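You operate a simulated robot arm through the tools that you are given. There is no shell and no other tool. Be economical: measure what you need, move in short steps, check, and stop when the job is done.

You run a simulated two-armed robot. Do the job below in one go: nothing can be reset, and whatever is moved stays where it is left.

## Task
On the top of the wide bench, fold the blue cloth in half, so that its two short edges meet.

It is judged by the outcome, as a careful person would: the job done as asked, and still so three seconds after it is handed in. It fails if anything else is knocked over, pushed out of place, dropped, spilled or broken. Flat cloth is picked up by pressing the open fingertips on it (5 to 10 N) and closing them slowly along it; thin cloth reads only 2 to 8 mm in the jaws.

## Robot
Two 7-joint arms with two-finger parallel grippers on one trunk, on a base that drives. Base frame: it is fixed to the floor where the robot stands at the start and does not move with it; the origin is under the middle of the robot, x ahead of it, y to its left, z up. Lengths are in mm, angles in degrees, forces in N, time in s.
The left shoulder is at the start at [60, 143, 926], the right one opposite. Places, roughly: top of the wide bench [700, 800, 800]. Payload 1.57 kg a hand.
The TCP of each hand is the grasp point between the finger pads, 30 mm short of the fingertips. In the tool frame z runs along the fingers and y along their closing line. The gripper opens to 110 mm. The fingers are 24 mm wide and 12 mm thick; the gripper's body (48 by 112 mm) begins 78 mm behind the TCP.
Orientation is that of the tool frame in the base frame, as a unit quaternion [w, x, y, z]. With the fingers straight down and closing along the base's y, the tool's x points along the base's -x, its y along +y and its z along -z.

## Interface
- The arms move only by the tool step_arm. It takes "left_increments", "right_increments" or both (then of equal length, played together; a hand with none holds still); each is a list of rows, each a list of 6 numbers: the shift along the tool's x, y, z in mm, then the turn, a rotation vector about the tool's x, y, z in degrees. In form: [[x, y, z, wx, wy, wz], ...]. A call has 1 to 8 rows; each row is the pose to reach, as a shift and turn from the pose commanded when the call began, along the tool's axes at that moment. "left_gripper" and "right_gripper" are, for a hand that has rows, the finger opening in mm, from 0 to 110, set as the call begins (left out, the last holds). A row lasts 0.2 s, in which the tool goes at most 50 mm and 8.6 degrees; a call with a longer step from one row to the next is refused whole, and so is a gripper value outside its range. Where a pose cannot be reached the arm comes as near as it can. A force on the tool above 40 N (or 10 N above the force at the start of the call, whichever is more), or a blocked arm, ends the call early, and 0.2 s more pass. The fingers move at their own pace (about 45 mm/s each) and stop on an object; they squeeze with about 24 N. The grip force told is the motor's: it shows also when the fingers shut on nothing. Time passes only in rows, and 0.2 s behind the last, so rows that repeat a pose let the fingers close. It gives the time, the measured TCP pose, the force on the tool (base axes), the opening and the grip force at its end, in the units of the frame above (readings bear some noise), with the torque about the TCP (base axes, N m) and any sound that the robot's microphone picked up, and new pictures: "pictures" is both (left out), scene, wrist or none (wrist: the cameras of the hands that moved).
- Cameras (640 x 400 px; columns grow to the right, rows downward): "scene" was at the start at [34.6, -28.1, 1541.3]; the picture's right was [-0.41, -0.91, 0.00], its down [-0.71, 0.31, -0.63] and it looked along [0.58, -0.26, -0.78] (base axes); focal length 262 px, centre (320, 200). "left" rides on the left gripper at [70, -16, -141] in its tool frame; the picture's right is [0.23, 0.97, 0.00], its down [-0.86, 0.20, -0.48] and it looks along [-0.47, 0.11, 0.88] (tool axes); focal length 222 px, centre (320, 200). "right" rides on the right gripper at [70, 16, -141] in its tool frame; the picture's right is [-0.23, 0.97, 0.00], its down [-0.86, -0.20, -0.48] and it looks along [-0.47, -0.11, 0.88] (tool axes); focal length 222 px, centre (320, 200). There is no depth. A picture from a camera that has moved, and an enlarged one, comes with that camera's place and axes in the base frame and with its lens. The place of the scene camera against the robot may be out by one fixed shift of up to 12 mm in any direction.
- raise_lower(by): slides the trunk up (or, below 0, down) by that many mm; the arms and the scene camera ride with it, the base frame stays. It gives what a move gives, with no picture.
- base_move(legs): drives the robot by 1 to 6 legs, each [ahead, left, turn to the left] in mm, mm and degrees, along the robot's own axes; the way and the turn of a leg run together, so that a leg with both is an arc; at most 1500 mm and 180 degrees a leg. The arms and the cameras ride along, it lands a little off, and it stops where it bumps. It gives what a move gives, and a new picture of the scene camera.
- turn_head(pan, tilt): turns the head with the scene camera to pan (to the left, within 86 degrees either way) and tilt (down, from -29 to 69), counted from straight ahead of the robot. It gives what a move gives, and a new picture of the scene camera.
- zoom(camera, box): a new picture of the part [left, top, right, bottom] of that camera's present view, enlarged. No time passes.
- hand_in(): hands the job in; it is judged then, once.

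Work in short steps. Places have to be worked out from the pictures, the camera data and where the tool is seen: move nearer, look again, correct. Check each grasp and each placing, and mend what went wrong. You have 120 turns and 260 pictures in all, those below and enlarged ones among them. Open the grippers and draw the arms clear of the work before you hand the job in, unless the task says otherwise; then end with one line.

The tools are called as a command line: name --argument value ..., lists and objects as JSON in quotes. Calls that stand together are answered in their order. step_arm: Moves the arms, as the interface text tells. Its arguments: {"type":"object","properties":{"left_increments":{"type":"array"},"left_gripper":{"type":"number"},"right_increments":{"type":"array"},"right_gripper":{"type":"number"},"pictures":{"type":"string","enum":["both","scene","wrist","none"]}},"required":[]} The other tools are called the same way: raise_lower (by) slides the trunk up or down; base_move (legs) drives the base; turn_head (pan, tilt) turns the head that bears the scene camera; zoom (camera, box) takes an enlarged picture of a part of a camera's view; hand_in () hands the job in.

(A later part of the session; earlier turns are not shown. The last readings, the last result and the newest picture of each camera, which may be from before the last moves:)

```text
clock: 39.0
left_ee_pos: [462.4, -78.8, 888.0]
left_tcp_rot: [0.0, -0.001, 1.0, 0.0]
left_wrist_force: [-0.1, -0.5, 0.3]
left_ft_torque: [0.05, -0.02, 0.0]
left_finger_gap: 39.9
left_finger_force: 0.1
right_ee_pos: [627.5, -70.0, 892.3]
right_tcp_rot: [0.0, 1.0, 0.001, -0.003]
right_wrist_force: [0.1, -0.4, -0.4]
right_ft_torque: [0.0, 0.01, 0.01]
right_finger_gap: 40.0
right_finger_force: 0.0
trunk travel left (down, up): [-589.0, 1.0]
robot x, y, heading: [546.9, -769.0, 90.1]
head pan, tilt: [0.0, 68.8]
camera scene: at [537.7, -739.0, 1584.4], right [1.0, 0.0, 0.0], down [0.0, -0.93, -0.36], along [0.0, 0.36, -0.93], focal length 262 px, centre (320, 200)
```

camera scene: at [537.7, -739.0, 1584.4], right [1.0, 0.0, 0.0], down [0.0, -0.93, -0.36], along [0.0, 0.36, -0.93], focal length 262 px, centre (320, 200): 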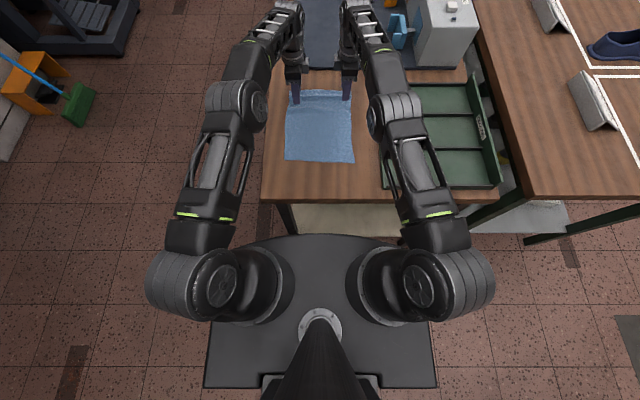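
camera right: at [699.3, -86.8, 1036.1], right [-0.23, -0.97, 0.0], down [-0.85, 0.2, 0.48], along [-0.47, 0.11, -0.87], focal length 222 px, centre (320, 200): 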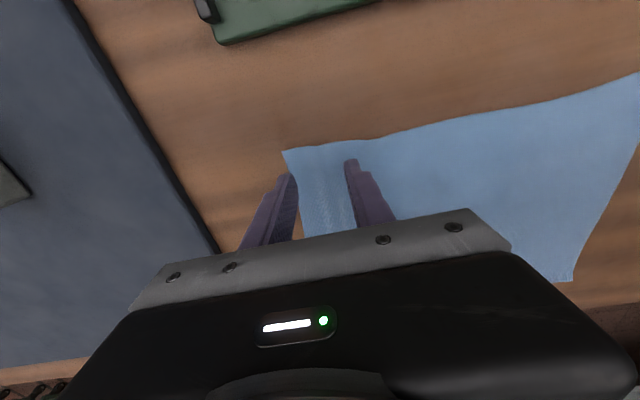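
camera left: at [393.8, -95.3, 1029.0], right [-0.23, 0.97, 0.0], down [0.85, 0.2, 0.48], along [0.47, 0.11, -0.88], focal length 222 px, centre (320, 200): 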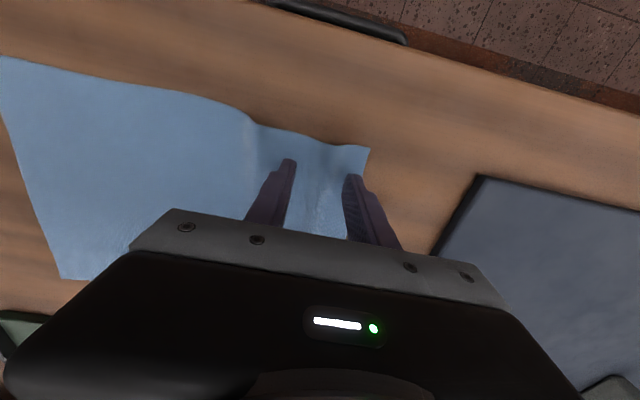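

That dark platform is the torso top, whose front is around y≈-560, leaving ~100 mm to the bench. I lift the hands, pull them back a bit, then go forward 45 mm.

step_arm --left_increments '[[0, 0, -15, 0, 0, 0], [0, -20, -25, 0, 0, 0]]' --right_increments '[[0, 0, -12, 0, 0, 0], [0, 28, -20, 0, 0, 0]]' --pictures "none"

base_move --legs '[[45, 0, 0]]'

```text
clock: 39.6
left_ee_pos: [461.9, -102.5, 913.3]
left_tcp_rot: [0.0, -0.001, 1.0, 0.0]
left_wrist_force: [0.8, -0.7, 0.0]
left_ft_torque: [0.06, 0.01, 0.02]
left_finger_gap: 40.1
left_finger_force: 0.1
right_ee_pos: [626.9, -101.4, 914.4]
right_tcp_rot: [0.0, 1.0, 0.001, -0.004]
right_wrist_force: [-0.5, 0.0, 0.1]
right_ft_torque: [0.06, 0.01, -0.02]
right_finger_gap: 40.1
right_finger_force: 0.0
trunk travel left (down, up): [-589.0, 1.0]
robot x, y, heading: [543.4, -768.4, 90.3]
head pan, tilt: [0.0, 68.8]
```

```text
clock: 40.5
left_ee_pos: [462.0, -54.8, 911.0]
left_tcp_rot: [-0.001, -0.001, 1.0, -0.001]
left_wrist_force: [-0.9, 0.2, -0.3]
left_ft_torque: [-0.06, 0.02, 0.0]
left_finger_gap: 40.3
left_finger_force: 0.0
right_ee_pos: [627.6, -55.4, 912.4]
right_tcp_rot: [0.002, 1.0, 0.001, -0.004]
right_wrist_force: [0.7, 0.4, -1.0]
right_ft_torque: [-0.05, 0.02, 0.03]
right_finger_gap: 40.0
right_finger_force: 0.1
trunk travel left (down, up): [-589.0, 1.0]
robot x, y, heading: [545.2, -725.1, 89.9]
head pan, tilt: [0.0, 68.8]
camera scene: at [537.6, -692.0, 1584.3], right [1.0, 0.0, 0.0], down [0.0, -0.93, -0.36], along [0.0, 0.36, -0.93], focal length 262 px, centre (320, 200)
```

scene: 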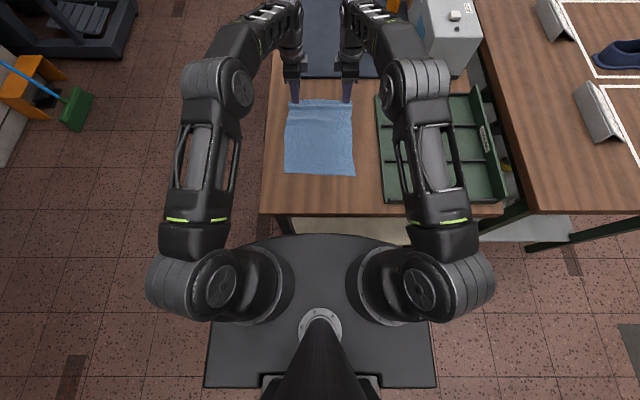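

Reach is fine now. I set an 18 mm opening and look at the edge from the wrists.

step_arm --left_increments '[[0, -3, 12, 0, 0, 0], [0, -3, 12, 0, 0, 0]]' --right_increments '[[0, 3, 12, -0.3, 0, 0], [0, 3, 12, -0.3, 0, 0]]' --left_gripper 18 --right_gripper 18 --pictures "wrist"

zoom --camera "left" --box '[200, 80, 480, 255]'

zoom --camera "right" --box '[180, 80, 460, 255]'

```text
clock: 41.1
left_ee_pos: [461.2, -59.5, 898.7]
left_tcp_rot: [0.0, 0.0, 1.0, 0.0]
left_wrist_force: [0.5, -0.1, -0.5]
left_ft_torque: [-0.02, -0.04, -0.01]
left_finger_gap: 17.9
left_finger_force: 0.0
right_ee_pos: [627.4, -57.8, 901.9]
right_tcp_rot: [0.004, 1.0, 0.0, -0.003]
right_wrist_force: [0.5, 0.2, 0.5]
right_ft_torque: [0.01, 0.02, -0.03]
right_finger_gap: 17.8
right_finger_force: 0.1
trunk travel left (down, up): [-589.0, 1.0]
robot x, y, heading: [544.4, -720.2, 89.9]
head pan, tilt: [0.0, 68.8]
camera right: at [698.7, -73.5, 1044.7], right [-0.23, -0.97, 0.01], down [-0.85, 0.2, 0.48], along [-0.47, 0.1, -0.88], focal length 222 px, centre (320, 200)
camera left: at [392.3, -75.2, 1040.6], right [-0.23, 0.97, 0.0], down [0.85, 0.2, 0.48], along [0.47, 0.11, -0.88], focal length 222 px, centre (320, 200)
```

right: 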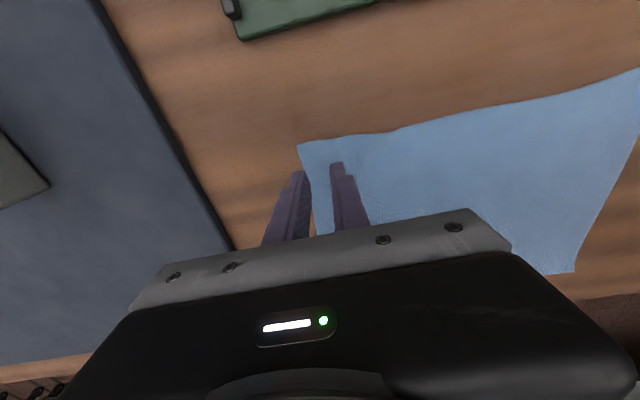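
left: 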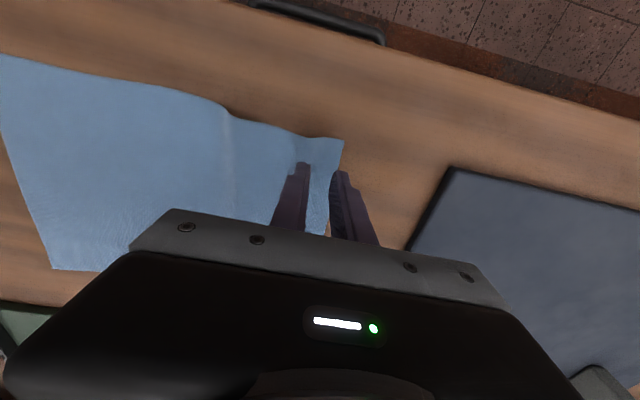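

```text
2.29 times, centred on (340, 168) of left
camera zoom: at [392.3, -75.2, 1040.6], right [-0.23, 0.97, 0.0], down [0.85, 0.2, 0.48], along [0.47, 0.11, -0.88], focal length 508 px, centre (274, 274)
```

zoom: 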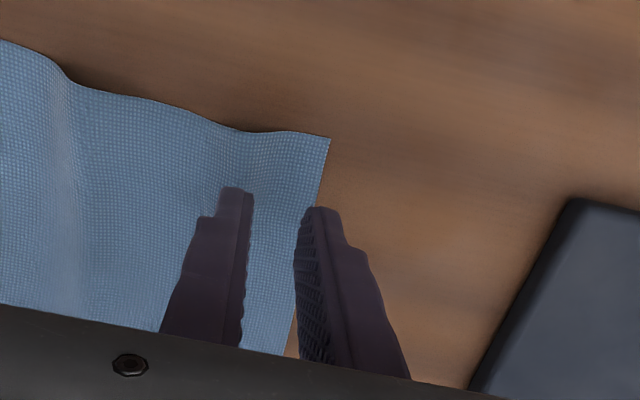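

```text
2.29 times, centred on (320, 168) of right
camera zoom: at [698.7, -73.5, 1044.7], right [-0.23, -0.97, 0.01], down [-0.85, 0.2, 0.48], along [-0.47, 0.1, -0.88], focal length 508 px, centre (320, 274)
```

zoom: 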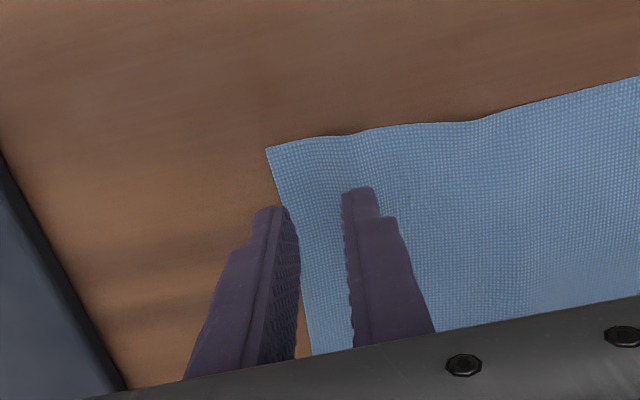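

Edge lies at y≈-42 near the fingers. I shift +5 mm so the outer fingers just overlap the edge and lower to near contact.

step_arm --left_increments '[[0, 5, 5, 0, 0, 0], [0, 5, 10, 0, 0, 0], [0, 5, 14, 0, 0, 0], [0, 5, 16, 0, 0, 0], [0, 5, 18, 0, 0, 0]]' --right_increments '[[0, -4, 6, 0.25, 0, 0], [0, -4, 12, 0.45, 0, 0], [0, -4, 17, 0.45, 0, 0], [0, -4, 19, 0.45, 0, 0], [0, -4, 21, 0.45, 0, 0]]' --pictures "none"

step_arm --left_increments '[[0, 0, 0.5, 0, 0, 0], [0, 0, 1, 0, 0, 0]]' --right_increments '[[0, 0, 0.5, 0, 0, 0], [0, 0, 1, 0, 0, 0]]' --pictures "wrist"

```text
clock: 42.3
left_ee_pos: [461.9, -54.9, 882.7]
left_tcp_rot: [0.0, -0.002, 1.0, 0.001]
left_wrist_force: [-0.4, 0.5, 0.9]
left_ft_torque: [0.02, -0.03, -0.03]
left_finger_gap: 18.5
left_finger_force: 0.1
right_ee_pos: [626.9, -54.6, 882.2]
right_tcp_rot: [-0.002, 1.0, 0.001, -0.004]
right_wrist_force: [-0.2, -0.5, 6.5]
right_ft_torque: [-0.03, -0.07, -0.02]
right_finger_gap: 17.7
right_finger_force: 0.1
trunk travel left (down, up): [-589.0, 1.0]
robot x, y, heading: [543.1, -725.5, 90.2]
head pan, tilt: [0.0, 68.8]
```

```text
clock: 42.9
left_ee_pos: [461.4, -55.1, 882.1]
left_tcp_rot: [0.0, -0.001, 1.0, 0.001]
left_wrist_force: [-0.3, -0.4, 0.2]
left_ft_torque: [0.0, -0.04, 0.03]
left_finger_gap: 18.2
left_finger_force: 0.0
right_ee_pos: [627.0, -53.5, 881.4]
right_tcp_rot: [-0.001, 1.0, 0.001, -0.004]
right_wrist_force: [1.5, -1.9, 13.0]
right_ft_torque: [-0.08, -0.14, 0.01]
right_finger_gap: 17.8
right_finger_force: 0.2
trunk travel left (down, up): [-589.0, 1.0]
robot x, y, heading: [541.3, -725.8, 90.1]
head pan, tilt: [0.0, 68.8]
camera right: at [698.2, -70.3, 1024.5], right [-0.23, -0.97, 0.0], down [-0.85, 0.2, 0.48], along [-0.47, 0.11, -0.87], focal length 222 px, centre (320, 200)
camera left: at [392.8, -71.2, 1022.8], right [-0.23, 0.97, 0.0], down [0.85, 0.2, 0.48], along [0.47, 0.11, -0.88], focal length 222 px, centre (320, 200)
```

right: 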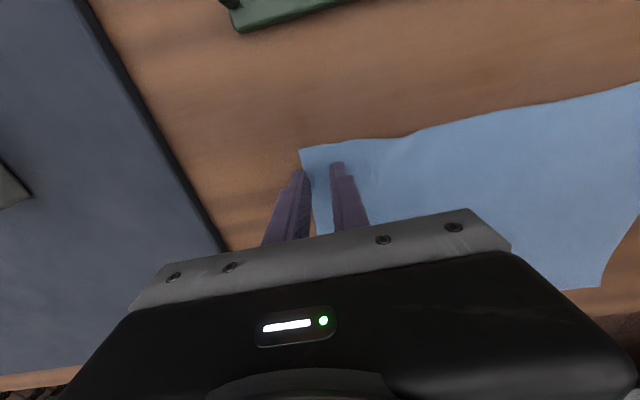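
left: 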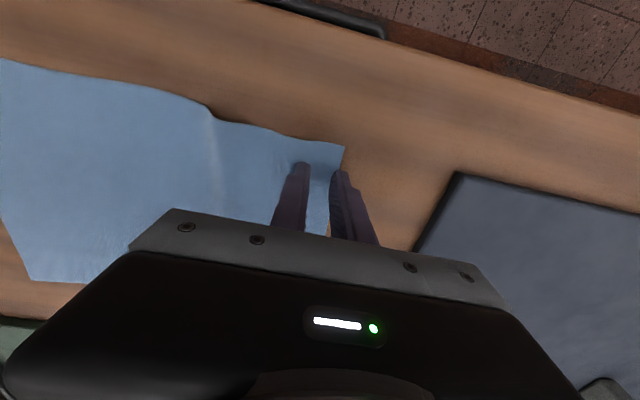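

Placement looks right. Left needs ~2 mm more press, right slightly less; then I close slowly.

step_arm --left_increments '[[0, 0, 1, 0, 0, 0], [0, 0, 2.2, 0, 0, 0]]' --right_increments '[[0, 0, -0.5, 0, 0, 0], [0, 0, -0.8, 0, 0, 0]]' --pictures "none"

zoom --camera "left" --box '[250, 120, 410, 220]'

zoom --camera "right" --box '[240, 120, 400, 220]'

```text
clock: 43.5
left_ee_pos: [461.7, -54.7, 880.5]
left_tcp_rot: [0.001, -0.001, 1.0, 0.002]
left_wrist_force: [0.6, -3.3, 14.8]
left_ft_torque: [-0.23, 0.02, 0.03]
left_finger_gap: 18.0
left_finger_force: 0.1
right_ee_pos: [625.6, -55.9, 882.2]
right_tcp_rot: [-0.001, 1.0, 0.001, -0.004]
right_wrist_force: [1.3, 1.9, 8.6]
right_ft_torque: [0.0, -0.08, 0.04]
right_finger_gap: 17.8
right_finger_force: 0.0
trunk travel left (down, up): [-589.0, 1.0]
robot x, y, heading: [541.6, -724.0, 90.0]
head pan, tilt: [0.0, 68.8]
```

```text
4.00 times, centred on (330, 170) of left
camera zoom: at [392.7, -71.3, 1022.0], right [-0.23, 0.97, 0.0], down [0.85, 0.2, 0.48], along [0.47, 0.11, -0.88], focal length 888 px, centre (280, 320)
```

zoom: 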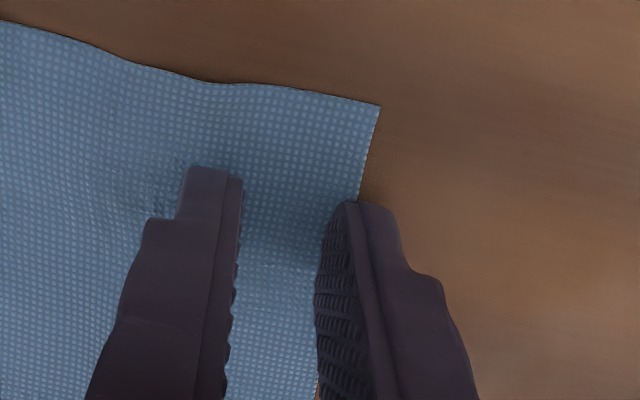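

```text
4.00 times, centred on (320, 170) of right
camera zoom: at [697.7, -71.2, 1024.6], right [-0.23, -0.97, 0.0], down [-0.85, 0.2, 0.48], along [-0.47, 0.11, -0.87], focal length 888 px, centre (320, 320)
```

zoom: 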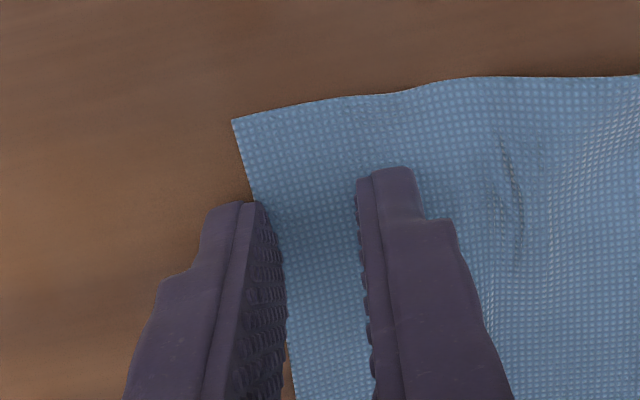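

The cloth edge sits just under the outer fingers on both sides. Closing slowly now.

step_arm --left_increments '[[0, 0, -0.6, 0, 0, 0]]' --right_increments '[[0, 0, 0, 0, 0, 0]]' --left_gripper 13 --right_gripper 13 --pictures "none"

step_arm --left_increments '[[0, 0, 0, 0, 0, 0]]' --right_increments '[[0, 0, 0, 0, 0, 0]]' --left_gripper 8 --right_gripper 8 --pictures "none"

step_arm --left_increments '[[0, 0, 0, 0, 0, 0], [0, 0, 0, 0, 0, 0]]' --right_increments '[[0, 0, 0, 0, 0, 0], [0, 0, 0, 0, 0, 0]]' --left_gripper 0 --right_gripper 0 --pictures "wrist"

zoom --camera "left" --box '[250, 120, 410, 220]'

zoom --camera "right" --box '[240, 120, 400, 220]'

```text
clock: 43.9
left_ee_pos: [462.3, -53.8, 881.5]
left_tcp_rot: [0.0, -0.002, 1.0, 0.003]
left_wrist_force: [0.7, 0.6, 15.7]
left_ft_torque: [-0.05, -0.01, 0.0]
left_finger_gap: 13.9
left_finger_force: 0.5
right_ee_pos: [626.5, -55.8, 880.1]
right_tcp_rot: [-0.001, 1.0, 0.001, -0.003]
right_wrist_force: [1.4, -0.7, 9.9]
right_ft_torque: [-0.02, -0.1, 0.01]
right_finger_gap: 13.3
right_finger_force: 0.1
trunk travel left (down, up): [-589.0, 1.0]
robot x, y, heading: [544.7, -723.0, 90.2]
head pan, tilt: [0.0, 68.8]
```

```text
clock: 44.3
left_ee_pos: [461.7, -54.8, 880.2]
left_tcp_rot: [0.0, -0.002, 1.0, 0.002]
left_wrist_force: [0.3, 0.0, 18.2]
left_ft_torque: [-0.02, 0.01, 0.03]
left_finger_gap: 7.9
left_finger_force: 0.0
right_ee_pos: [624.7, -54.7, 881.8]
right_tcp_rot: [-0.001, 1.0, 0.001, -0.003]
right_wrist_force: [-0.8, 0.2, 8.6]
right_ft_torque: [-0.04, -0.04, 0.01]
right_finger_gap: 7.9
right_finger_force: 0.0
trunk travel left (down, up): [-589.0, 1.0]
robot x, y, heading: [541.9, -723.8, 90.4]
head pan, tilt: [0.0, 68.8]
```

```text
clock: 44.9
left_ee_pos: [461.5, -55.6, 881.5]
left_tcp_rot: [0.0, 0.0, 1.0, 0.002]
left_wrist_force: [1.2, 1.7, 20.9]
left_ft_torque: [0.02, -0.02, 0.01]
left_finger_gap: 1.7
left_finger_force: 23.8
right_ee_pos: [626.2, -54.8, 881.5]
right_tcp_rot: [0.0, 1.0, 0.0, -0.004]
right_wrist_force: [-3.2, -0.6, 8.4]
right_ft_torque: [-0.05, 0.0, -0.03]
right_finger_gap: 1.2
right_finger_force: 23.2
trunk travel left (down, up): [-589.0, 1.0]
robot x, y, heading: [541.6, -724.3, 89.6]
head pan, tilt: [0.0, 68.8]
camera right: at [697.3, -71.6, 1024.6], right [-0.23, -0.97, 0.0], down [-0.85, 0.2, 0.48], along [-0.47, 0.11, -0.87], focal length 222 px, centre (320, 200)
camera left: at [392.6, -71.5, 1022.0], right [-0.23, 0.97, 0.0], down [0.85, 0.2, 0.48], along [0.47, 0.11, -0.88], focal length 222 px, centre (320, 200)
```

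right: 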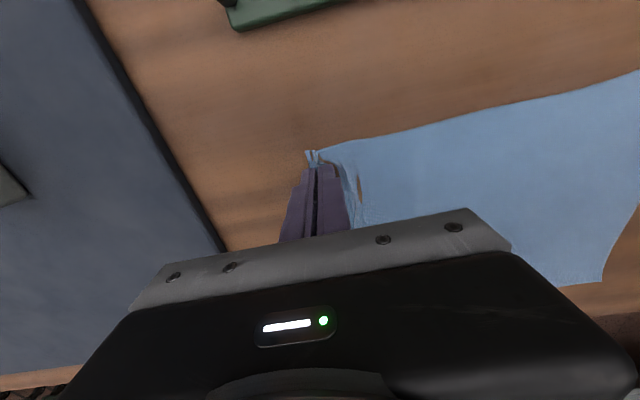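
left: 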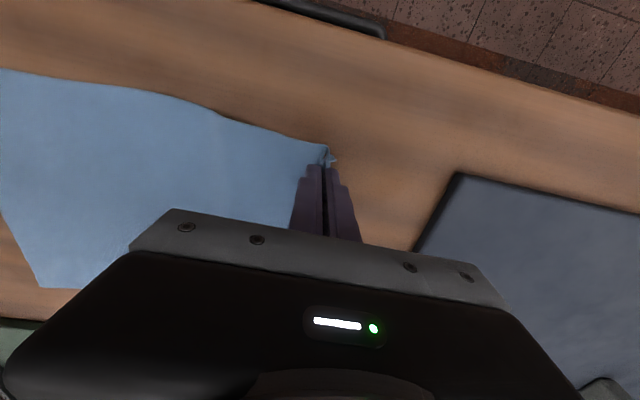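

```text
4.00 times, centred on (330, 170) of left
camera zoom: at [392.6, -71.5, 1022.0], right [-0.23, 0.97, 0.0], down [0.85, 0.2, 0.48], along [0.47, 0.11, -0.88], focal length 888 px, centre (280, 320)
```

zoom: 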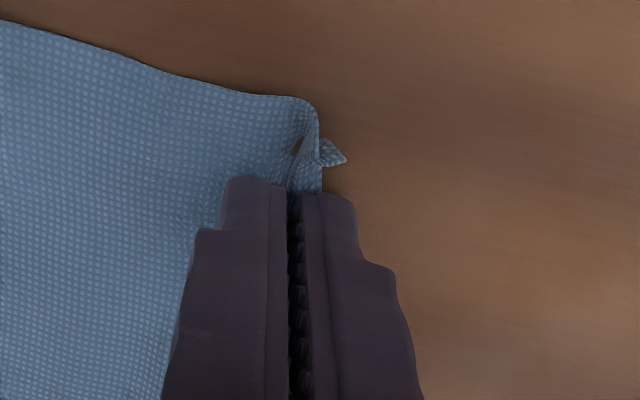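

```text
4.00 times, centred on (320, 170) of right
camera zoom: at [697.3, -71.6, 1024.6], right [-0.23, -0.97, 0.0], down [-0.85, 0.2, 0.48], along [-0.47, 0.11, -0.87], focal length 888 px, centre (320, 320)
```

zoom: 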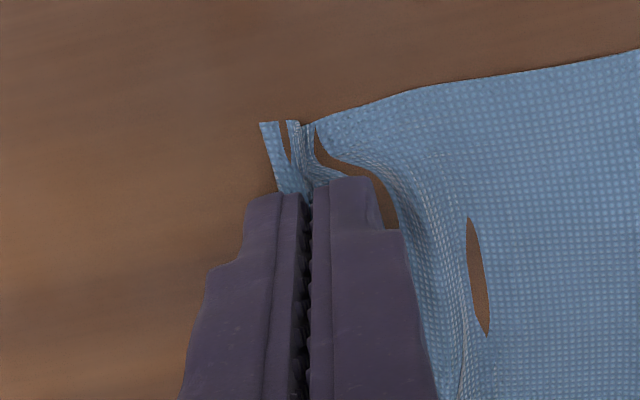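

Both hands have the edge. I lift along an arc (first 60°) and check.

step_arm --left_increments '[[0, -1, -18, 0, 0, 0], [0, -5, -36, 0, 0, 0], [0, -11, -54, 0, 0, 0], [0, -19, -70, 0, 0, 0], [0, -29, -85, 0, 0, 0], [0, -41, -99, 0, 0, 0], [0, -55, -111, 0, 0, 0], [0, -70, -121, 0, 0, 0]]' --right_increments '[[0, 1, -18, 0, 0, 0], [0, 5, -36, 0, 0, 0], [0, 11, -54, 0, 0, 0], [0, 19, -70, 0, 0, 0], [0, 29, -85, 0, 0, 0], [0, 41, -99, 0, 0, 0], [0, 55, -111, 0, 0, 0], [0, 70, -121, 0, 0, 0]]'

```text
clock: 46.7
left_ee_pos: [462.0, -124.2, 1002.0]
left_tcp_rot: [0.0, 0.0, 1.0, 0.001]
left_wrist_force: [0.8, -0.5, 0.3]
left_ft_torque: [0.01, -0.08, 0.02]
left_finger_gap: 1.7
left_finger_force: 23.2
right_ee_pos: [625.5, -126.4, 1001.4]
right_tcp_rot: [0.0, 1.0, 0.001, -0.004]
right_wrist_force: [-0.9, 0.2, 0.5]
right_ft_torque: [0.02, 0.07, 0.01]
right_finger_gap: 1.3
right_finger_force: 23.4
trunk travel left (down, up): [-589.0, 1.0]
robot x, y, heading: [543.7, -721.8, 90.1]
head pan, tilt: [0.0, 68.8]
camera scene: at [537.7, -695.8, 1584.4], right [1.0, 0.0, 0.0], down [0.0, -0.93, -0.36], along [0.0, 0.36, -0.93], focal length 262 px, centre (320, 200)
camera right: at [697.4, -142.4, 1144.7], right [-0.23, -0.97, 0.0], down [-0.85, 0.2, 0.48], along [-0.47, 0.11, -0.88], focal length 222 px, centre (320, 200)
camera left: at [392.6, -140.9, 1143.0], right [-0.23, 0.97, 0.0], down [0.85, 0.2, 0.48], along [0.47, 0.11, -0.88], focal length 222 px, centre (320, 200)
```

scene: 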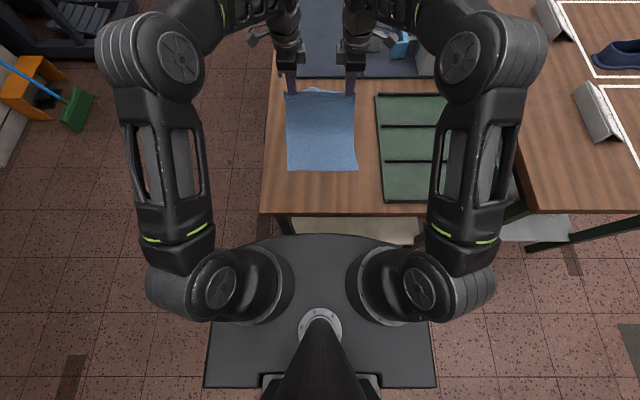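
right: 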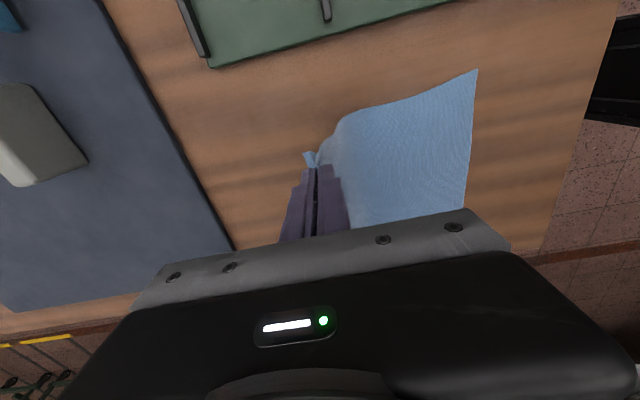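
left: 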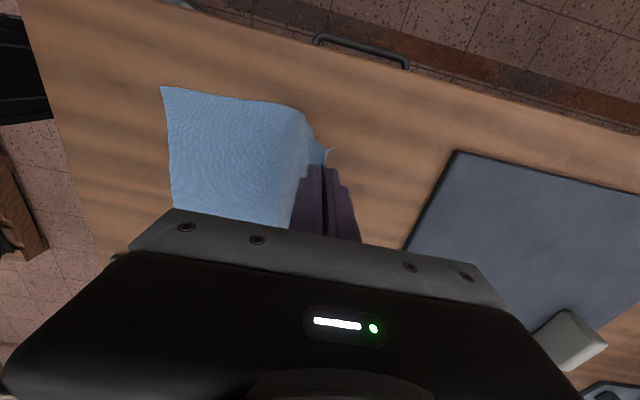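

Lifted cleanly; the lower layer slid ~25 mm so the near edge is now at y≈-318. I continue the arc over the top and use a 50 mm base retreat as part of it, giving the arms room.

step_arm --left_increments '[[-2, -13, -5, 0, 0, 0], [-4, -27, -9, 0, 0, 0], [-6, -40, -11, 0, 0, 0]]' --right_increments '[[2, 13, -5, 0, 0, 0], [4, 27, -9, 0, 0, 0], [6, 40, -11, 0, 0, 0]]' --pictures "none"

base_move --legs '[[-50, 0, 0]]'

```text
clock: 47.5
left_ee_pos: [467.9, -163.9, 1012.3]
left_tcp_rot: [0.0, -0.001, 1.0, 0.001]
left_wrist_force: [0.7, 0.0, -0.5]
left_ft_torque: [0.04, -0.05, 0.01]
left_finger_gap: 1.5
left_finger_force: 23.7
right_ee_pos: [631.3, -166.3, 1009.8]
right_tcp_rot: [0.001, 1.0, 0.001, -0.003]
right_wrist_force: [-0.7, -0.4, -0.4]
right_ft_torque: [0.06, 0.03, 0.02]
right_finger_gap: 1.3
right_finger_force: 22.6
trunk travel left (down, up): [-589.0, 1.0]
robot x, y, heading: [543.9, -725.6, 90.2]
head pan, tilt: [0.0, 68.8]
```

```text
clock: 48.5
left_ee_pos: [468.9, -215.1, 1011.6]
left_tcp_rot: [-0.001, -0.001, 1.0, 0.001]
left_wrist_force: [0.9, -1.8, -0.2]
left_ft_torque: [0.04, -0.02, 0.03]
left_finger_gap: 1.6
left_finger_force: 23.8
right_ee_pos: [631.2, -217.1, 1011.7]
right_tcp_rot: [0.0, 1.0, 0.0, -0.003]
right_wrist_force: [-1.0, -0.7, 0.2]
right_ft_torque: [0.01, 0.02, 0.01]
right_finger_gap: 1.3
right_finger_force: 23.5
trunk travel left (down, up): [-589.0, 1.0]
robot x, y, heading: [542.0, -776.9, 89.9]
head pan, tilt: [0.0, 68.8]
camera scene: at [537.8, -747.9, 1584.5], right [1.0, 0.0, 0.0], down [0.0, -0.93, -0.36], along [0.0, 0.36, -0.93], focal length 262 px, centre (320, 200)
```

scene: 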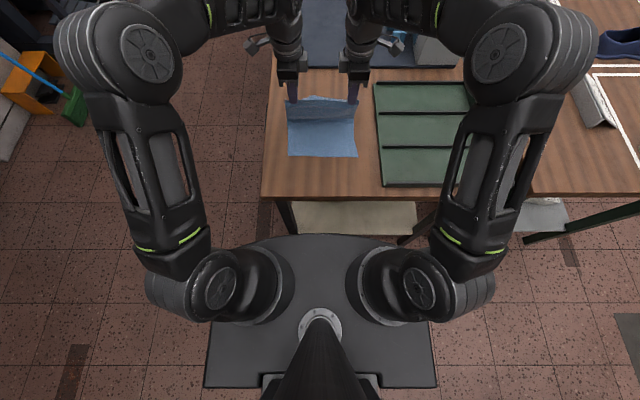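

Everything is holding. I continue down the arc with a gradual forward tilt of the fingers and look at the near edge from the wrists.

step_arm --left_increments '[[0, -14, 5, -3, 0, 0], [0, -27, 14, -6, 0, 0], [0, -40, 24, -9, 0, 0], [0, -52, 36, -12, 0, 0], [0, -62, 49, -15, 0, 0], [0, -70, 60, -18, 0, 0]]' --right_increments '[[0, 14, 5, 3, 0, 0], [0, 27, 14, 6, 0, 0], [0, 40, 24, 9, 0, 0], [0, 52, 36, 12, 0, 0], [0, 62, 49, 15, 0, 0], [0, 70, 60, 18, 0, 0]]'

```text
clock: 49.9
left_ee_pos: [468.6, -284.8, 953.3]
left_tcp_rot: [0.0, 0.0, 0.987, 0.158]
left_wrist_force: [0.7, -0.7, -0.3]
left_ft_torque: [-0.01, 0.0, 0.0]
left_finger_gap: 1.4
left_finger_force: 23.4
right_ee_pos: [631.2, -284.9, 950.8]
right_tcp_rot: [-0.157, 0.988, 0.001, -0.003]
right_wrist_force: [-0.8, -0.1, 0.7]
right_ft_torque: [-0.01, 0.0, 0.02]
right_finger_gap: 1.1
right_finger_force: 22.9
trunk travel left (down, up): [-589.0, 1.0]
robot x, y, heading: [543.3, -772.3, 90.0]
head pan, tilt: [0.0, 68.8]
camera scene: at [537.8, -746.0, 1584.4], right [1.0, 0.0, 0.0], down [0.0, -0.93, -0.36], along [0.0, 0.36, -0.93], focal length 262 px, centre (320, 200)
camera right: at [702.5, -344.5, 1081.9], right [-0.23, -0.93, -0.3], down [-0.85, 0.04, 0.52], along [-0.47, 0.38, -0.8], focal length 222 px, centre (320, 200)
camera left: at [399.5, -343.1, 1082.4], right [-0.23, 0.93, 0.3], down [0.85, 0.04, 0.52], along [0.47, 0.38, -0.8], focal length 222 px, centre (320, 200)
```

scene: 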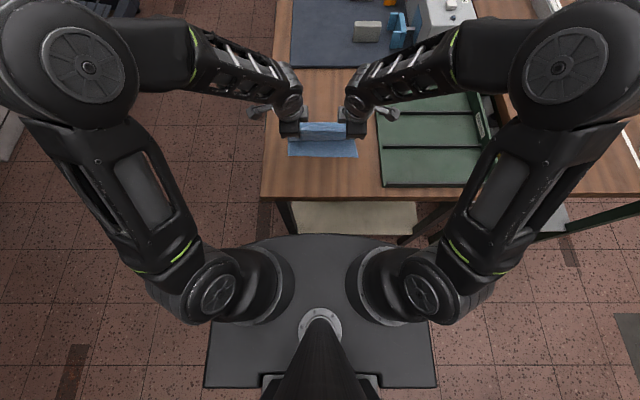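
right: 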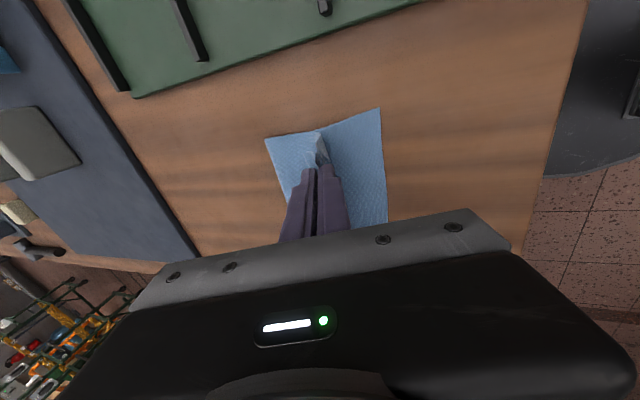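
left: 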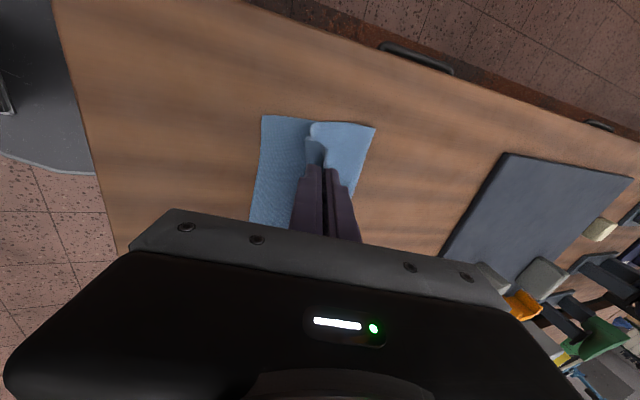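

Near corners are at (445,-317) and (664,-321). I bring the held edge down onto that line, shifting +6 in x.

step_arm --left_increments '[[-2, -17.3, 17.5, 0, 0, 0], [-4, -32.3, 31.6, 0, 0, 0], [-5, -43.3, 42.7, 0, 0, 0], [-6, -52.1, 50.4, 0, 0, 0], [-6, -54, 52.9, 0, 0, 0]]' --right_increments '[[2, 17.3, 17.5, 0, 0, 0], [4, 32.3, 31.6, 0, 0, 0], [5, 43.3, 42.7, 0, 0, 0], [6, 52.1, 50.4, 0, 0, 0], [6, 54, 52, 0, 0, 0]]'

```text
clock: 51.1
left_ee_pos: [476.2, -317.7, 884.7]
left_tcp_rot: [0.0, 0.0, 0.987, 0.158]
left_wrist_force: [0.3, -0.6, 1.5]
left_ft_torque: [-0.05, 0.0, -0.01]
left_finger_gap: 1.7
left_finger_force: 24.0
right_ee_pos: [637.6, -320.3, 885.0]
right_tcp_rot: [-0.157, 0.988, 0.0, -0.004]
right_wrist_force: [-0.7, 0.8, 0.6]
right_ft_torque: [0.0, 0.03, 0.02]
right_finger_gap: 1.3
right_finger_force: 23.1
trunk travel left (down, up): [-589.0, 1.0]
robot x, y, heading: [542.8, -776.1, 90.1]
head pan, tilt: [0.0, 68.8]
camera scene: at [537.9, -745.5, 1584.4], right [1.0, 0.0, 0.0], down [0.0, -0.93, -0.36], along [0.0, 0.36, -0.93], focal length 262 px, centre (320, 200)
camera right: at [708.6, -379.7, 1015.8], right [-0.23, -0.93, -0.3], down [-0.85, 0.04, 0.52], along [-0.47, 0.37, -0.8], focal length 222 px, centre (320, 200)
camera left: at [406.5, -377.6, 1013.4], right [-0.23, 0.93, 0.3], down [0.86, 0.04, 0.52], along [0.47, 0.38, -0.8], focal length 222 px, centre (320, 200)
```

scene: 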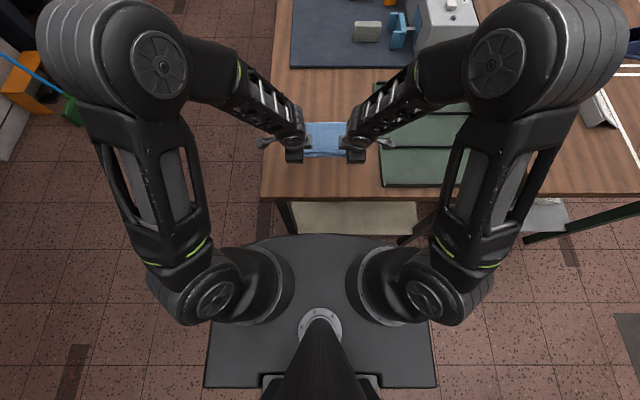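
right: 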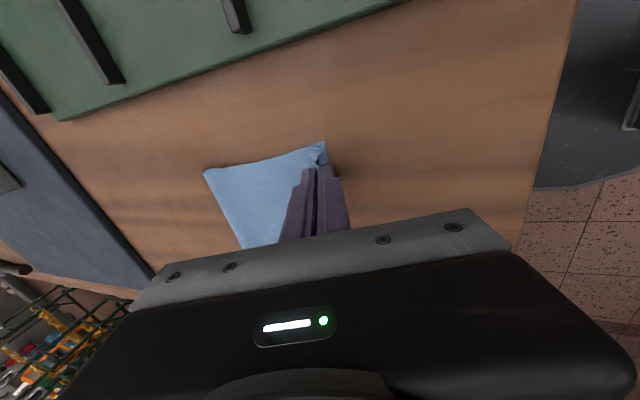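
left: 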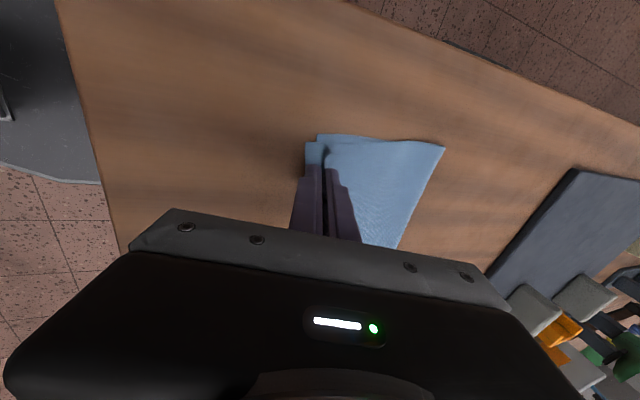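

zoom --camera "left" --box '[250, 110, 410, 210]'

zoom --camera "right" --box '[240, 110, 400, 210]'

```text
4.00 times, centred on (330, 160) of left
camera zoom: at [406.5, -377.6, 1013.4], right [-0.23, 0.93, 0.3], down [0.86, 0.04, 0.52], along [0.47, 0.38, -0.8], focal length 888 px, centre (280, 360)
```

zoom: 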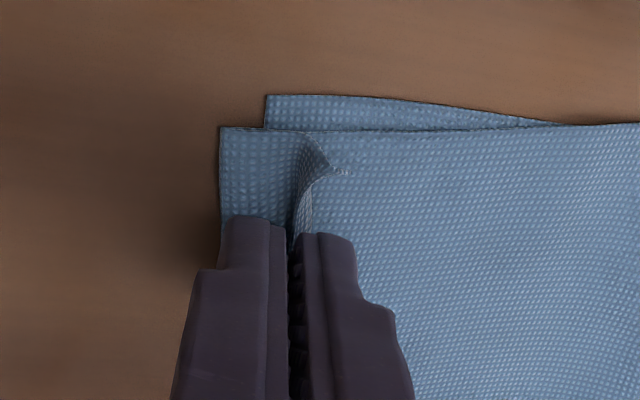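

```text
4.00 times, centred on (320, 160) of right
camera zoom: at [708.6, -379.7, 1015.8], right [-0.23, -0.93, -0.3], down [-0.85, 0.04, 0.52], along [-0.47, 0.37, -0.8], focal length 888 px, centre (320, 360)
```

zoom: 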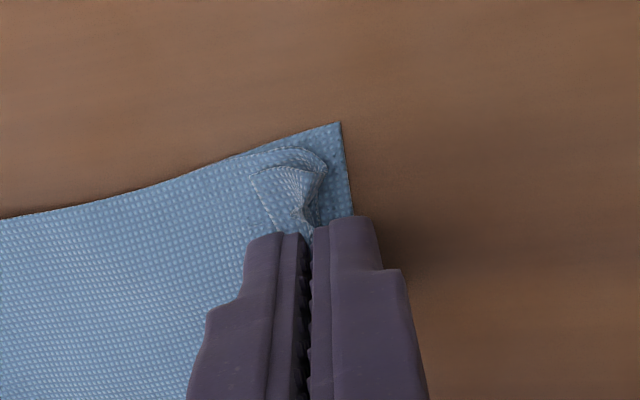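

The folded edge lies on the near edge: left corner neatly, right corner slightly curled. I lower 2 mm and open a little to release.

step_arm --left_increments '[[0, 0, 2, 0, 0, 0], [0, 0, 2, 0, 0, 0]]' --right_increments '[[0, 0, 2, 0, 0, 0], [0, 0, 2, 0, 0, 0]]' --left_gripper 10 --right_gripper 10 --pictures "none"

zoom --camera "left" --box '[250, 110, 410, 210]'

zoom --camera "right" --box '[240, 110, 400, 210]'

```text
clock: 51.7
left_ee_pos: [475.8, -318.9, 883.8]
left_tcp_rot: [-0.001, -0.001, 0.987, 0.158]
left_wrist_force: [-1.9, -1.5, 20.5]
left_ft_torque: [-0.13, 0.22, 0.03]
left_finger_gap: 5.9
left_finger_force: 0.0
right_ee_pos: [638.2, -323.0, 883.0]
right_tcp_rot: [-0.157, 0.988, -0.001, -0.003]
right_wrist_force: [-0.3, 0.1, 1.9]
right_ft_torque: [0.05, -0.01, 0.01]
right_finger_gap: 9.7
right_finger_force: 0.0
trunk travel left (down, up): [-589.0, 1.0]
robot x, y, heading: [541.6, -775.1, 90.0]
head pan, tilt: [0.0, 68.8]
```

```text
4.00 times, centred on (330, 160) of left
camera zoom: at [406.2, -378.1, 1012.6], right [-0.23, 0.92, 0.3], down [0.85, 0.04, 0.52], along [0.47, 0.38, -0.8], focal length 888 px, centre (280, 360)
```

zoom: 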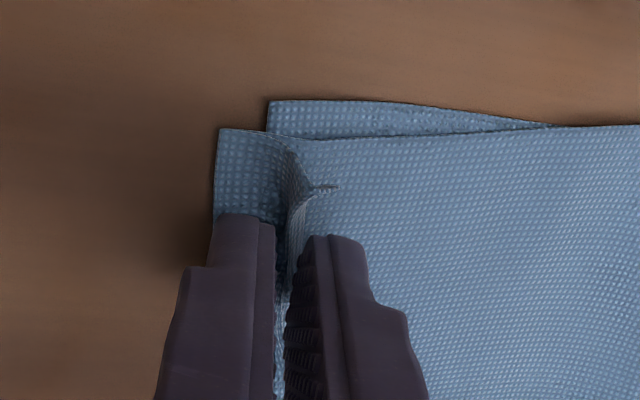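

```text
4.00 times, centred on (320, 160) of right
camera zoom: at [709.0, -380.5, 1015.1], right [-0.23, -0.93, -0.3], down [-0.85, 0.04, 0.52], along [-0.47, 0.38, -0.8], focal length 888 px, centre (320, 360)
```

zoom: 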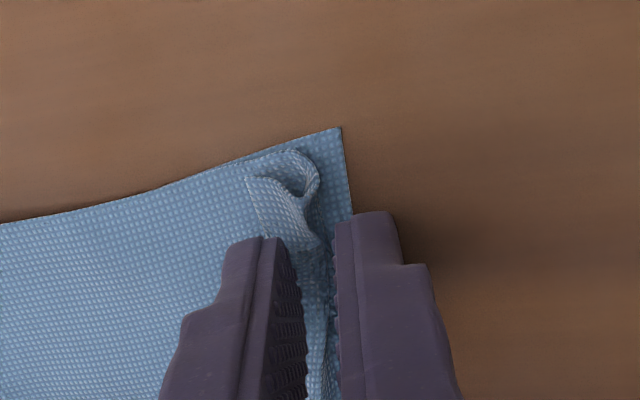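

Releasing: left corner lies well, right corner has a small turned-over flap. I lift out vertically and open wider to see how it rests.

step_arm --left_increments '[[0, 0, -1.5, 0, 0, 0], [0, 0, -3, 0, 0, 0], [0, 0, -3, 0, 0, 0]]' --right_increments '[[0, 0, -1, 0, 0, 0], [0, 0, -2, 0, 0, 0], [0, 0, -2, 0, 0, 0]]' --left_gripper 24 --right_gripper 24 --pictures "none"

step_arm --left_increments '[[0, 0, -15, 0, 0, 0], [0, 0, -30, 0, 0, 0], [0, 0, -50, 0, 0, 0]]' --right_increments '[[0, 0, -15, 0, 0, 0], [0, 0, -30, 0, 0, 0], [0, 0, -50, 0, 0, 0]]' --pictures "wrist"

zoom --camera "left" --box '[220, 90, 460, 240]'

zoom --camera "right" --box '[180, 90, 420, 240]'

```text
clock: 52.5
left_ee_pos: [475.7, -318.3, 885.9]
left_tcp_rot: [0.0, 0.0, 0.988, 0.157]
left_wrist_force: [3.1, 2.5, 15.7]
left_ft_torque: [-0.04, 0.03, 0.02]
left_finger_gap: 17.1
left_finger_force: 0.1
right_ee_pos: [637.0, -320.9, 883.5]
right_tcp_rot: [-0.157, 0.988, -0.001, -0.003]
right_wrist_force: [-0.6, 4.8, 5.3]
right_ft_torque: [0.1, -0.07, 0.03]
right_finger_gap: 19.0
right_finger_force: 0.0
trunk travel left (down, up): [-589.0, 1.0]
robot x, y, heading: [539.7, -775.8, 90.2]
head pan, tilt: [0.0, 68.8]
```

```text
clock: 53.3
left_ee_pos: [473.0, -334.9, 932.6]
left_tcp_rot: [-0.002, -0.002, 0.988, 0.156]
left_wrist_force: [-0.3, -0.2, -0.9]
left_ft_torque: [0.02, 0.0, -0.02]
left_finger_gap: 24.0
left_finger_force: 0.0
right_ee_pos: [635.4, -337.8, 931.3]
right_tcp_rot: [-0.156, 0.988, 0.0, -0.003]
right_wrist_force: [0.1, -0.8, 0.0]
right_ft_torque: [0.0, 0.01, 0.01]
right_finger_gap: 24.1
right_finger_force: 0.0
trunk travel left (down, up): [-589.0, 1.0]
robot x, y, heading: [541.1, -776.3, 90.1]
head pan, tilt: [0.0, 68.8]
camera right: at [707.6, -397.1, 1063.0], right [-0.23, -0.93, -0.3], down [-0.85, 0.04, 0.52], along [-0.47, 0.37, -0.8], focal length 222 px, centre (320, 200)
camera left: at [404.5, -393.9, 1061.6], right [-0.23, 0.93, 0.3], down [0.86, 0.04, 0.52], along [0.46, 0.38, -0.8], focal length 222 px, centre (320, 200)
```

right: 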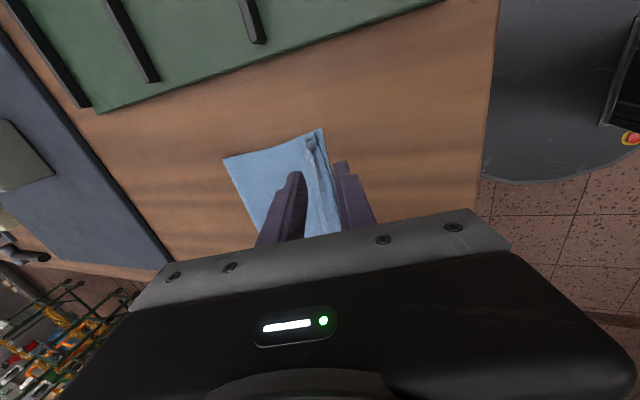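
left: 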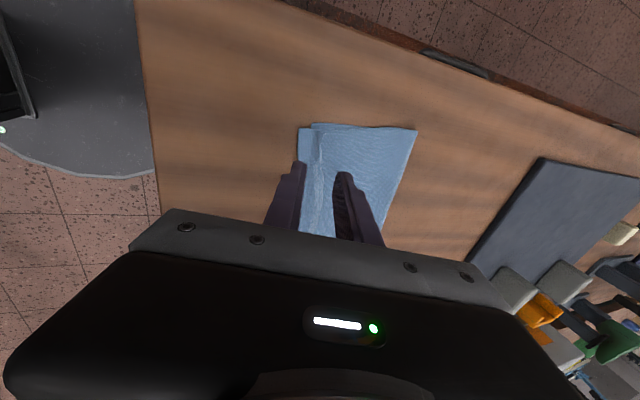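

```text
2.67 times, centred on (340, 165) of left
camera zoom: at [404.5, -393.9, 1061.6], right [-0.23, 0.93, 0.3], down [0.86, 0.04, 0.52], along [0.46, 0.38, -0.8], focal length 592 px, centre (267, 293)
```

zoom: 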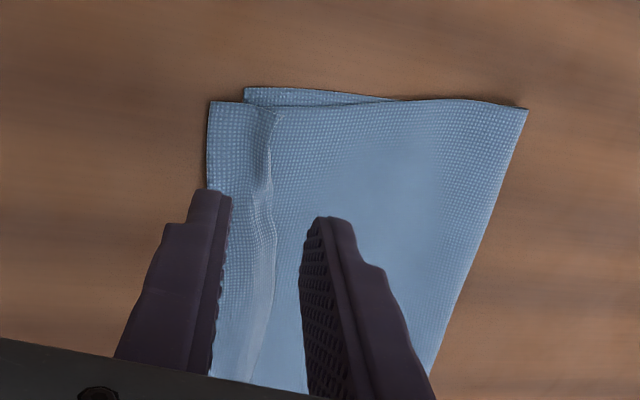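

```text
2.67 times, centred on (300, 165) of right
camera zoom: at [707.6, -397.1, 1063.0], right [-0.23, -0.93, -0.3], down [-0.85, 0.04, 0.52], along [-0.47, 0.37, -0.8], focal length 592 px, centre (373, 293)
```

zoom: 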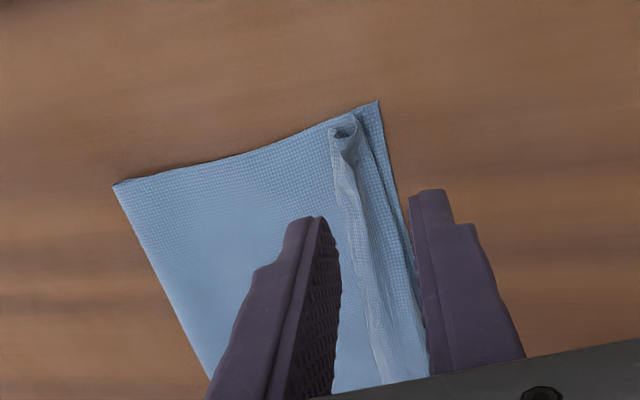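

There's a wrinkle/turned hem along the edge. I move the hands up and aside for a clear look.

step_arm --left_increments '[[20, 0, -30, 0, 0, 0], [50, 0, -50, 0, 0, 0], [90, 0, -60, 0, 0, 0], [120, 0, -60, 0, 0, 0]]' --right_increments '[[20, 0, -30, 0, 0, 0], [50, 0, -50, 0, 0, 0], [90, 0, -60, 0, 0, 0], [120, 0, -60, 0, 0, 0]]' --pictures "both"

zoom --camera "scene" --box '[260, 90, 388, 170]'

```text
clock: 54.3
left_ee_pos: [350.4, -352.5, 990.2]
left_tcp_rot: [0.0, -0.001, 0.988, 0.156]
left_wrist_force: [1.0, 0.2, -0.1]
left_ft_torque: [0.0, 0.0, 0.0]
left_finger_gap: 23.8
left_finger_force: 0.0
right_ee_pos: [757.0, -355.0, 985.7]
right_tcp_rot: [-0.155, 0.988, 0.0, -0.004]
right_wrist_force: [1.1, -1.0, 0.7]
right_ft_torque: [-0.04, -0.04, 0.0]
right_finger_gap: 23.8
right_finger_force: 0.0
trunk travel left (down, up): [-589.0, 1.0]
robot x, y, heading: [543.0, -776.0, 89.8]
head pan, tilt: [0.0, 68.8]
camera scene: at [537.7, -744.9, 1584.4], right [1.0, 0.0, 0.0], down [0.0, -0.93, -0.36], along [0.0, 0.36, -0.93], focal length 262 px, centre (320, 200)
camera right: at [829.3, -413.9, 1116.6], right [-0.23, -0.93, -0.3], down [-0.85, 0.04, 0.52], along [-0.47, 0.37, -0.8], focal length 222 px, centre (320, 200)
camera left: at [281.7, -410.9, 1118.9], right [-0.23, 0.93, 0.3], down [0.86, 0.04, 0.52], along [0.47, 0.37, -0.8], focal length 222 px, centre (320, 200)
```

scene: 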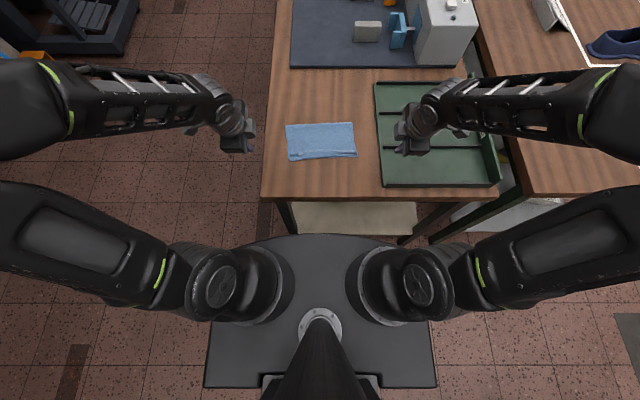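
right: 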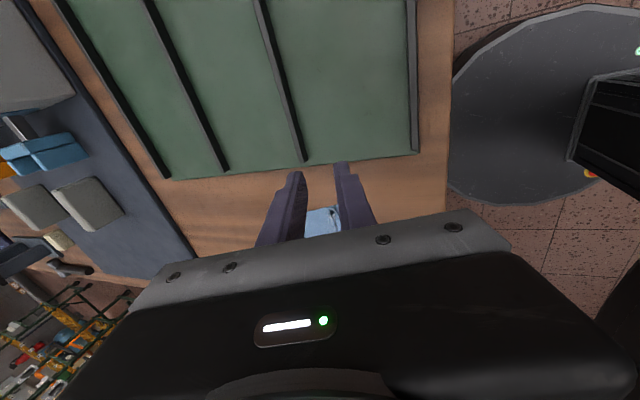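
left: 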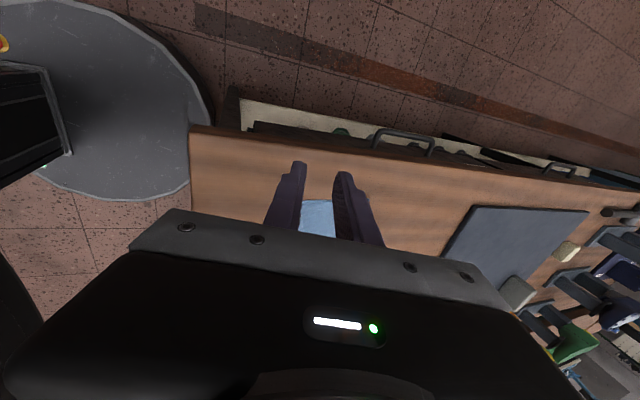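

```text
5.00 times, centred on (324, 130) of scene
camera zoom: at [537.7, -744.9, 1584.4], right [1.0, 0.0, 0.0], down [0.0, -0.93, -0.36], along [0.0, 0.36, -0.93], focal length 1311 px, centre (300, 550)
```

zoom: 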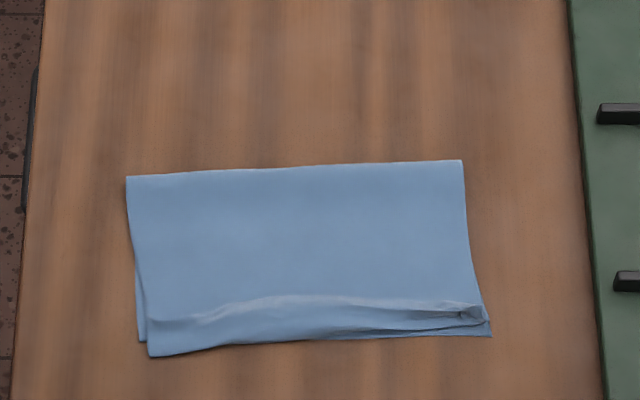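

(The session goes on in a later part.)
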